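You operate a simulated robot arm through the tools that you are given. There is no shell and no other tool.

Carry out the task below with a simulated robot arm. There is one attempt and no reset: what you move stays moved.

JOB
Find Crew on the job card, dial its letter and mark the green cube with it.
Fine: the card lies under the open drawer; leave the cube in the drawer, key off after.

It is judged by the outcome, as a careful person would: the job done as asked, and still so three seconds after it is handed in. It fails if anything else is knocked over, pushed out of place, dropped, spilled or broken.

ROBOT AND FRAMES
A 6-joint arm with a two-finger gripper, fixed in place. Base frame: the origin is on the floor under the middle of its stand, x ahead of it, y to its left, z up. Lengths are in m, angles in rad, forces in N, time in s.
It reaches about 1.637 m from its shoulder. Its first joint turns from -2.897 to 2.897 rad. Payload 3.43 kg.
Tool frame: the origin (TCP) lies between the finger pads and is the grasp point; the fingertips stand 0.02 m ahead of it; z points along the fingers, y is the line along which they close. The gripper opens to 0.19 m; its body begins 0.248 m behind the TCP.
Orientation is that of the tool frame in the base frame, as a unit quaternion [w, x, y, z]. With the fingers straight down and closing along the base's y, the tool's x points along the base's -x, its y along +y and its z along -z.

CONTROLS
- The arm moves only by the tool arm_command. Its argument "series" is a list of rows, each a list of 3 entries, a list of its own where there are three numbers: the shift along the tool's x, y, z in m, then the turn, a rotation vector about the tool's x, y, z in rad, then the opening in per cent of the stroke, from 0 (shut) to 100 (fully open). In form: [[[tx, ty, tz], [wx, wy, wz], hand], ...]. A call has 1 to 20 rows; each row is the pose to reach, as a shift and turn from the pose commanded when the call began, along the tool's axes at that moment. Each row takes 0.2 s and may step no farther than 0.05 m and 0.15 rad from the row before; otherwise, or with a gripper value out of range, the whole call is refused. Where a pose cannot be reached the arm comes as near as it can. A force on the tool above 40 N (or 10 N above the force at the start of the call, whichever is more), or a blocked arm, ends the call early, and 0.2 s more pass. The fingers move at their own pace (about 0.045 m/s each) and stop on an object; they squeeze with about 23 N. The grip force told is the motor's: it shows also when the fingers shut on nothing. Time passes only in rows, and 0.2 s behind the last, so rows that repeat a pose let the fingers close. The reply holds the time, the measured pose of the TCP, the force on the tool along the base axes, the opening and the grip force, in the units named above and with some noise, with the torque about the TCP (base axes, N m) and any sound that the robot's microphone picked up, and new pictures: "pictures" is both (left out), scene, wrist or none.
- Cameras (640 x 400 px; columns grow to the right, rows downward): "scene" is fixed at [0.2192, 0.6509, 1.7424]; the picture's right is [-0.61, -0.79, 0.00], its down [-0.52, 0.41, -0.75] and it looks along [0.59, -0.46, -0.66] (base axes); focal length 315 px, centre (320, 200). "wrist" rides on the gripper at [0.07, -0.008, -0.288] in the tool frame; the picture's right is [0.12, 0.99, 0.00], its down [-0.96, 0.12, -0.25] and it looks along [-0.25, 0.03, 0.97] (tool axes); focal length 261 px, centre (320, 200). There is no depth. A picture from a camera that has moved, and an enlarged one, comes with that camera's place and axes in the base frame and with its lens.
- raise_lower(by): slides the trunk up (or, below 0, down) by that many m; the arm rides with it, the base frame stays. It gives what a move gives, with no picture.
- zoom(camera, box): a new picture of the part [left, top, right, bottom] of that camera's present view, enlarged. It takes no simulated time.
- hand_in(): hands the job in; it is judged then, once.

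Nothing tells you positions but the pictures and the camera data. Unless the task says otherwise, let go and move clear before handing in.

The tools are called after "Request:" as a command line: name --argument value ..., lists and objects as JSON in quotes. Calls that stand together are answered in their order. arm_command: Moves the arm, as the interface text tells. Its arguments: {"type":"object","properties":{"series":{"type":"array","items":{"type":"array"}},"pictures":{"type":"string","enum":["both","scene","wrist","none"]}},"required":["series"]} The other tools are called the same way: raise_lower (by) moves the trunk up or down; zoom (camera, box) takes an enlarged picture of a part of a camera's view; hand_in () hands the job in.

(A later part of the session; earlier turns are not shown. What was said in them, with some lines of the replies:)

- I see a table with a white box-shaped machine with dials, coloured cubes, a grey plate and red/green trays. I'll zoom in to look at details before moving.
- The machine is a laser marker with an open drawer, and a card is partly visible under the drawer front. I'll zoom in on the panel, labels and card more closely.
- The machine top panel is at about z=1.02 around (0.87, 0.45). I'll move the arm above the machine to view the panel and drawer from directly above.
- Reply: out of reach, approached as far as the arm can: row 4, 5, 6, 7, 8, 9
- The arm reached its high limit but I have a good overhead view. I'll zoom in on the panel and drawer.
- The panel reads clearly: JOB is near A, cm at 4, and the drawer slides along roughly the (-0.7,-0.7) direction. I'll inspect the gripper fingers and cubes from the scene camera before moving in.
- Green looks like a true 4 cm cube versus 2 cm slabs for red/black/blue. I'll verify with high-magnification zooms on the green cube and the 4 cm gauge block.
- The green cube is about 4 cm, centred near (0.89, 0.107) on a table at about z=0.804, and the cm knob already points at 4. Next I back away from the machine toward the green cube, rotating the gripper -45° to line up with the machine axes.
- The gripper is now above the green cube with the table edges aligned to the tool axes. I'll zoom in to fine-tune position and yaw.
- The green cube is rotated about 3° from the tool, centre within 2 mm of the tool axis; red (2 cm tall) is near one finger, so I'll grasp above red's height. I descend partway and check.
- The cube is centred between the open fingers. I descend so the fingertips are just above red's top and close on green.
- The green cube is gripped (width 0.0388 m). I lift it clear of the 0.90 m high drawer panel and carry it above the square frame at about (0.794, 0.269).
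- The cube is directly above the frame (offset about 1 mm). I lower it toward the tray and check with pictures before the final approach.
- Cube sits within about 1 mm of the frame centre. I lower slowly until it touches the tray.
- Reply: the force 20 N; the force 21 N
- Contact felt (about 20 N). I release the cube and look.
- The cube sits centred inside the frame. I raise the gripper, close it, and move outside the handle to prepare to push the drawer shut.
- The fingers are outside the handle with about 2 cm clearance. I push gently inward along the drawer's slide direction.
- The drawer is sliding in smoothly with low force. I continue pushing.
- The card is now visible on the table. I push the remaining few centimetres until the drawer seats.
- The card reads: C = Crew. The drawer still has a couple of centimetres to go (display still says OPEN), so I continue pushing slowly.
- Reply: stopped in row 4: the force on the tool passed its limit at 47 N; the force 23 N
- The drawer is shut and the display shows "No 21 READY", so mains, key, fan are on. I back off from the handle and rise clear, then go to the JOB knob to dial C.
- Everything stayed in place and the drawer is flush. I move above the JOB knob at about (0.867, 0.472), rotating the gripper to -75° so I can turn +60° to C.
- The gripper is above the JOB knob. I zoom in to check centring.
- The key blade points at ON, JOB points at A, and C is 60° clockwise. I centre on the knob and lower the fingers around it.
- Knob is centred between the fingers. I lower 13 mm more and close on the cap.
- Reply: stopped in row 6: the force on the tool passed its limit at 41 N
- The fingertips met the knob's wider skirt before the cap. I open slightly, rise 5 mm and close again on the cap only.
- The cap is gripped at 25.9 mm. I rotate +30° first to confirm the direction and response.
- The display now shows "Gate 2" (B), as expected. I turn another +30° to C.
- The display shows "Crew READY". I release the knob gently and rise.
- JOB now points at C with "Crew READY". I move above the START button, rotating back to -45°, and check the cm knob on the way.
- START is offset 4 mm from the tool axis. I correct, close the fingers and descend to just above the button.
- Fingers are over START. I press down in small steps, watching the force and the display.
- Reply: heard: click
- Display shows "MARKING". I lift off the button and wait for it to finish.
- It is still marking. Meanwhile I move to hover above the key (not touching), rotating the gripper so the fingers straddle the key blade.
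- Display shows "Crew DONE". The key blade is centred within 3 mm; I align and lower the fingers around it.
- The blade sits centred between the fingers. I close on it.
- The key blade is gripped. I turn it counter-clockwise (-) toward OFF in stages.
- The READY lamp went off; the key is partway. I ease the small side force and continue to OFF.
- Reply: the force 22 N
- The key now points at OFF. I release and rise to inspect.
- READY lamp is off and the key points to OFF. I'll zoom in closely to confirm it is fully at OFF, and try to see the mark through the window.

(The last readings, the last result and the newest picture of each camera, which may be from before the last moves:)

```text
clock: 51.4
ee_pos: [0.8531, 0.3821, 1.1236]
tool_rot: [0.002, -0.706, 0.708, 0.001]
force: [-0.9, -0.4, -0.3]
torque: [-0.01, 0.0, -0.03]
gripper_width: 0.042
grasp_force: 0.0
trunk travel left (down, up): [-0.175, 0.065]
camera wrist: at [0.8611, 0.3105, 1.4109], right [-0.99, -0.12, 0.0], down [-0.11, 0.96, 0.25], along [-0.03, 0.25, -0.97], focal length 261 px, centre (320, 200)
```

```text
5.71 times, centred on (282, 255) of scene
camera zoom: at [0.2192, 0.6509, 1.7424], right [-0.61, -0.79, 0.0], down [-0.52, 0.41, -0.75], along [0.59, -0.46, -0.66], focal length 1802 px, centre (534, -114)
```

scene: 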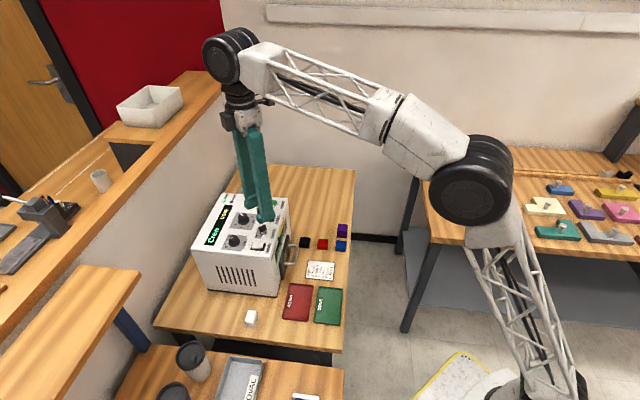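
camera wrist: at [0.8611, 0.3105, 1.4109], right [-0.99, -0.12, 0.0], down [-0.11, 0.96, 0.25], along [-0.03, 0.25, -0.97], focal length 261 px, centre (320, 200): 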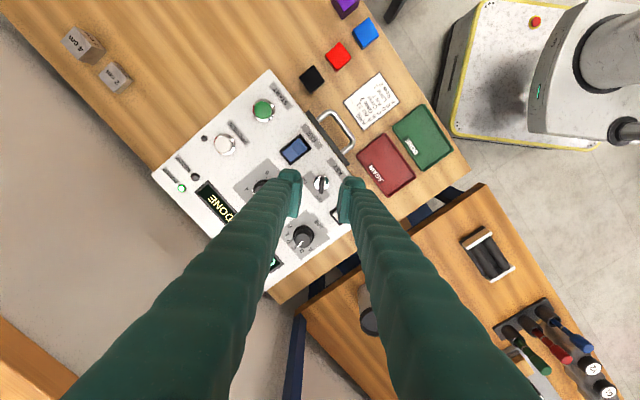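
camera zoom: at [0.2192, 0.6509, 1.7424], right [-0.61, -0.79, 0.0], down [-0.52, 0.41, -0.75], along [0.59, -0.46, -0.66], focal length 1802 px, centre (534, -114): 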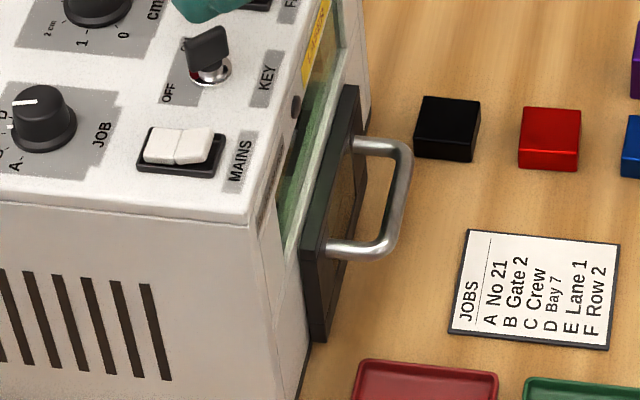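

The key is at OFF. I now move back in front of the machine with the fingers wide open to check the mark on the cube through the front window.

Request:
arm_command --series '[[[0.02, 0.012, 0], [0, 0, 0.1], 22], [[0.055, 0.037, 0], [0, 0, 0.22], 22], [[0.09, 0.062, 0], [0, 0, 0.35], 40], [[0.125, 0.087, 0], [0, 0, 0.48], 70], [[0.16, 0.112, 0], [0, 0, 0.62], 100], [[0.19, 0.137, 0], [0, 0, 0.75], 100], [[0.19, 0.137, 0.04], [0, 0, 0.785], 100], [[0.19, 0.137, 0.08], [0, 0, 0.785], 100], [[0.19, 0.137, 0.12], [0, 0, 0.785], 100], [[0.19, 0.137, 0.15], [0, 0, 0.785], 100], [[0.19, 0.137, 0.15], [0, 0, 0.785], 100]]'

Request:
zoom --camera "wrist" --box '[240, 230, 400, 380]'

Request:
zoom --camera "scene" --box '[195, 185, 290, 260]'

```text
clock: 53.8
ee_pos: [0.713, 0.1929, 0.9719]
tool_rot: [0.002, -0.382, 0.924, 0.0]
force: [-0.3, -0.1, 0.1]
torque: [-0.01, -0.04, 0.02]
gripper_width: 0.1899
grasp_force: 0.2
trunk travel left (down, up): [-0.175, 0.065]
camera wrist: at [0.6706, 0.1369, 1.2596], right [-0.79, 0.62, 0.0], down [0.6, 0.76, 0.25], along [0.15, 0.2, -0.97], focal length 261 px, centre (320, 200)
```

scene: 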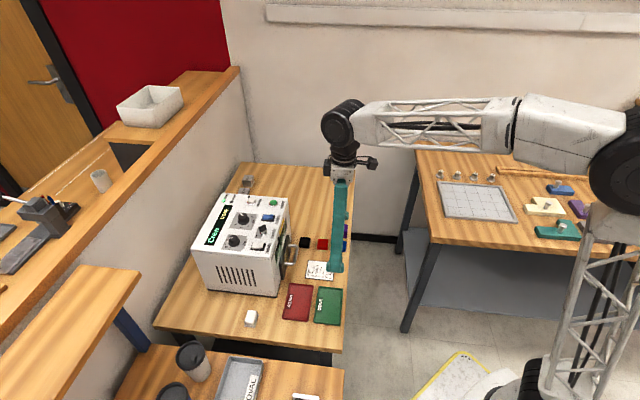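
wrist: 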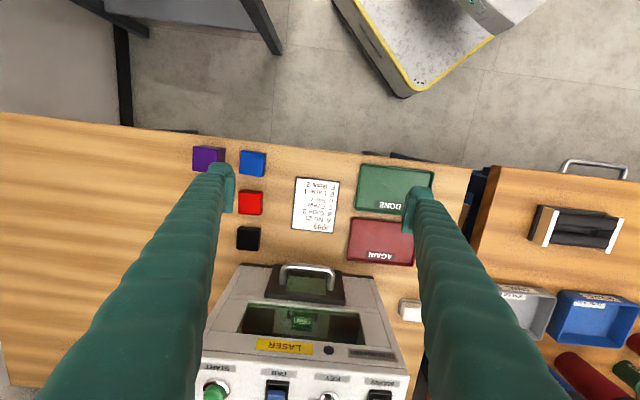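

```text
2.67 times, centred on (320, 305) of wrist
camera zoom: at [0.6706, 0.1369, 1.2596], right [-0.79, 0.62, 0.0], down [0.6, 0.76, 0.25], along [0.15, 0.2, -0.97], focal length 695 px, centre (320, -80)
```

zoom: 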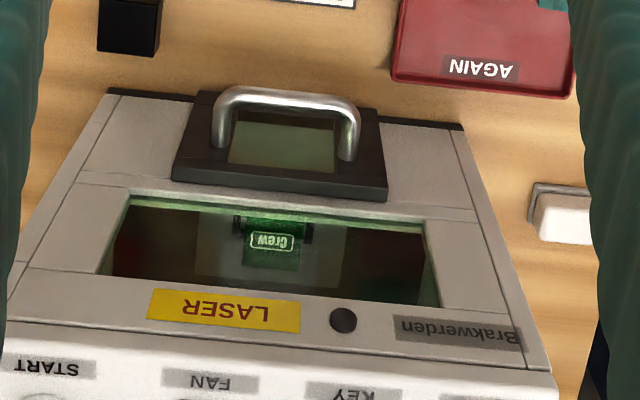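

```text
5.33 times, centred on (242, 222) of scene
camera zoom: at [0.2192, 0.6509, 1.7424], right [-0.61, -0.79, 0.0], down [-0.52, 0.41, -0.75], along [0.59, -0.46, -0.66], focal length 1682 px, centre (733, 80)
```

zoom: 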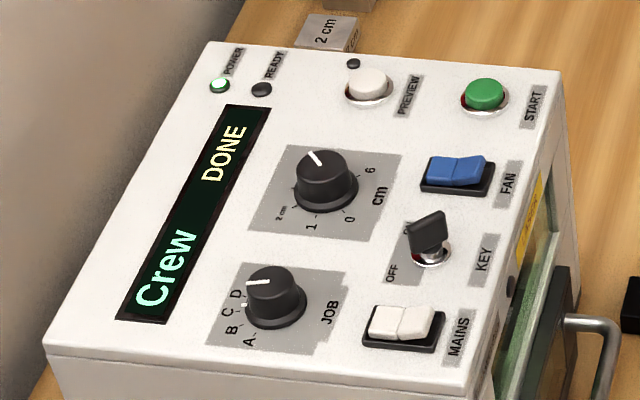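

The green cube is visible through the window with a crisp "Crew" mark. I take a close look at it and at the whole table to confirm nothing else moved.

Request:
zoom --camera "wrist" --box '[285, 300, 325, 335]'

Request:
zoom --camera "scene" --box '[180, 160, 360, 340]'

Request:
zoom --camera "wrist" --box '[180, 130, 430, 270]'

```text
11.43 times, centred on (305, 318) of wrist
camera zoom: at [0.6706, 0.1369, 1.2596], right [-0.79, 0.62, 0.0], down [0.6, 0.76, 0.25], along [0.15, 0.2, -0.97], focal length 2979 px, centre (491, -1143)
```

zoom: 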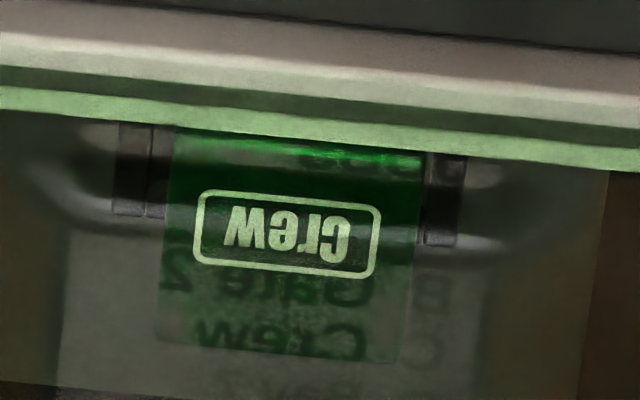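

```text
2.22 times, centred on (270, 250) of scene
camera zoom: at [0.2192, 0.6509, 1.7424], right [-0.61, -0.79, 0.0], down [-0.52, 0.41, -0.75], along [0.59, -0.46, -0.66], focal length 701 px, centre (431, 89)
```

zoom: 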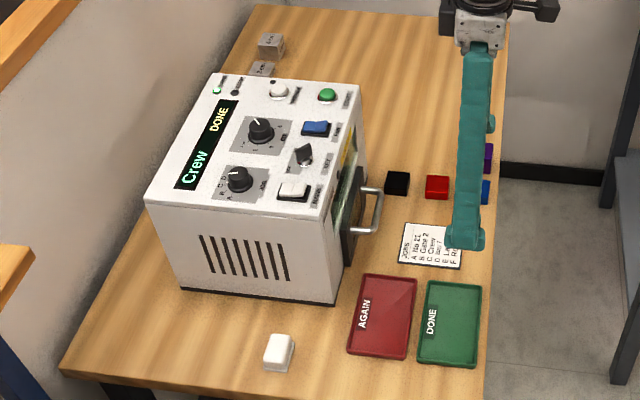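

```text
2.56 times, centred on (305, 200) of wrist
camera zoom: at [0.6706, 0.1369, 1.2596], right [-0.79, 0.62, 0.0], down [0.6, 0.76, 0.25], along [0.15, 0.2, -0.97], focal length 667 px, centre (358, 200)
```

zoom: 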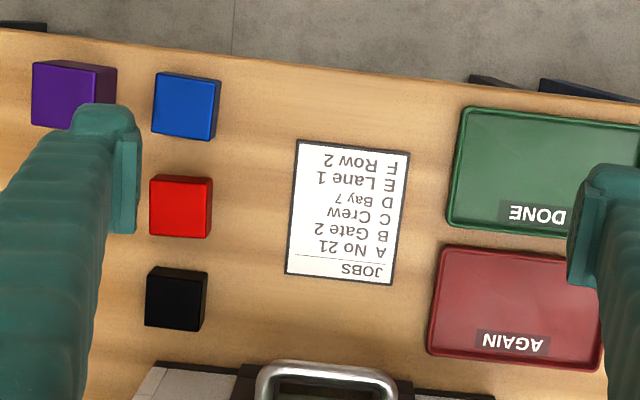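

The cube carries a sharp "Crew" mark, is still in the closed drawer, the key is at OFF, and nothing else has moved. I raise the arm clear and then hand in.

Request:
arm_command --series '[[[0, 0, -0.04], [0, 0, 0], 100], [[0.02, 0, -0.08], [0, 0, 0], 100], [[0.05, 0, -0.12], [0, 0, 0], 100], [[0.08, 0, -0.15], [0, 0, 0], 100], [[0.08, 0, -0.15], [0, 0, 0], 100]]'

Request:
zoom --camera "scene" --box '[180, 160, 360, 340]'

```text
clock: 55.0
ee_pos: [0.6552, 0.1365, 1.1221]
tool_rot: [0.001, -0.382, 0.924, 0.002]
force: [0.3, -0.3, -0.6]
torque: [0.03, -0.04, 0.02]
gripper_width: 0.1897
grasp_force: 0.1
trunk travel left (down, up): [-0.175, 0.065]
camera wrist: at [0.6122, 0.0801, 1.4095], right [-0.79, 0.62, 0.0], down [0.6, 0.76, 0.25], along [0.15, 0.2, -0.97], focal length 261 px, centre (320, 200)
```

scene: 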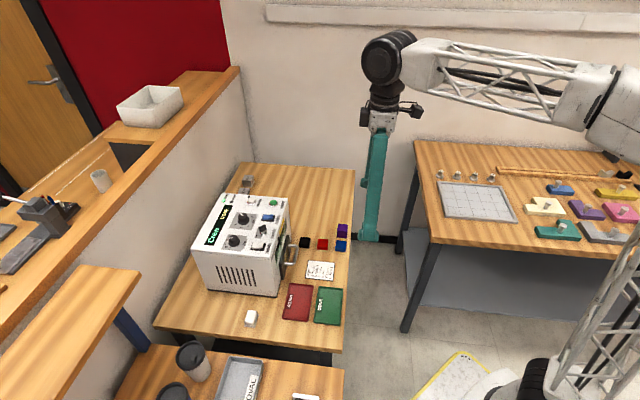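
wrist: 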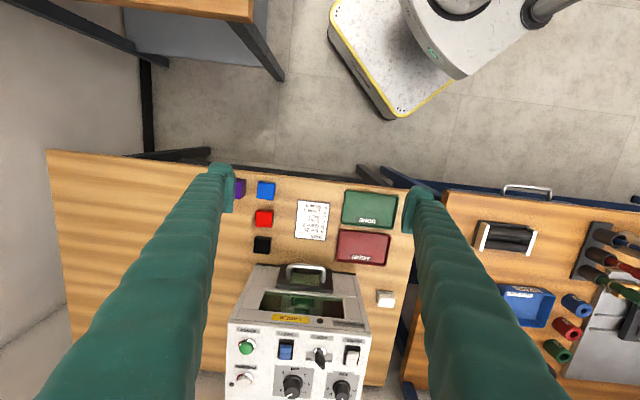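

```text
2.22 times, centred on (270, 250) of scene
camera zoom: at [0.2192, 0.6509, 1.7424], right [-0.61, -0.79, 0.0], down [-0.52, 0.41, -0.75], along [0.59, -0.46, -0.66], focal length 701 px, centre (431, 89)
```

zoom: 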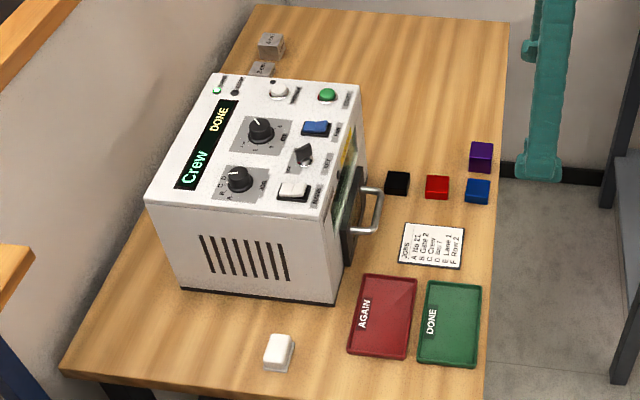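

The display reads "Crew DONE", the key is off, the marked cube is in the closed drawer, and the rest of the table is as it was. The arm is clear, so I hand in.

Request:
hand_in

```text
The job is handed in.
```

The green cube is marked "Crew", and I've handed the job in. The hand-in gave no verdict, only that it was received.

- **Letter:** The job card lists Crew as C. I dialled JOB to C, and the display changed to "Crew".
- **Mark:** I pressed START once and the display ran from "MARKING" to "DONE". Through the front window the "Crew" mark on the cube looks sharp.
- **Height setting:** The cm knob was already at 4 and I left it there. The cube measured about 39 mm across in the gripper.
- **End state:** The cube is in the closed drawer, the key is at OFF and the READY lamp is out. The arm is clear, with the gripper open and empty.
- **Everything else:** In the final pictures, nothing else on the table looks moved.
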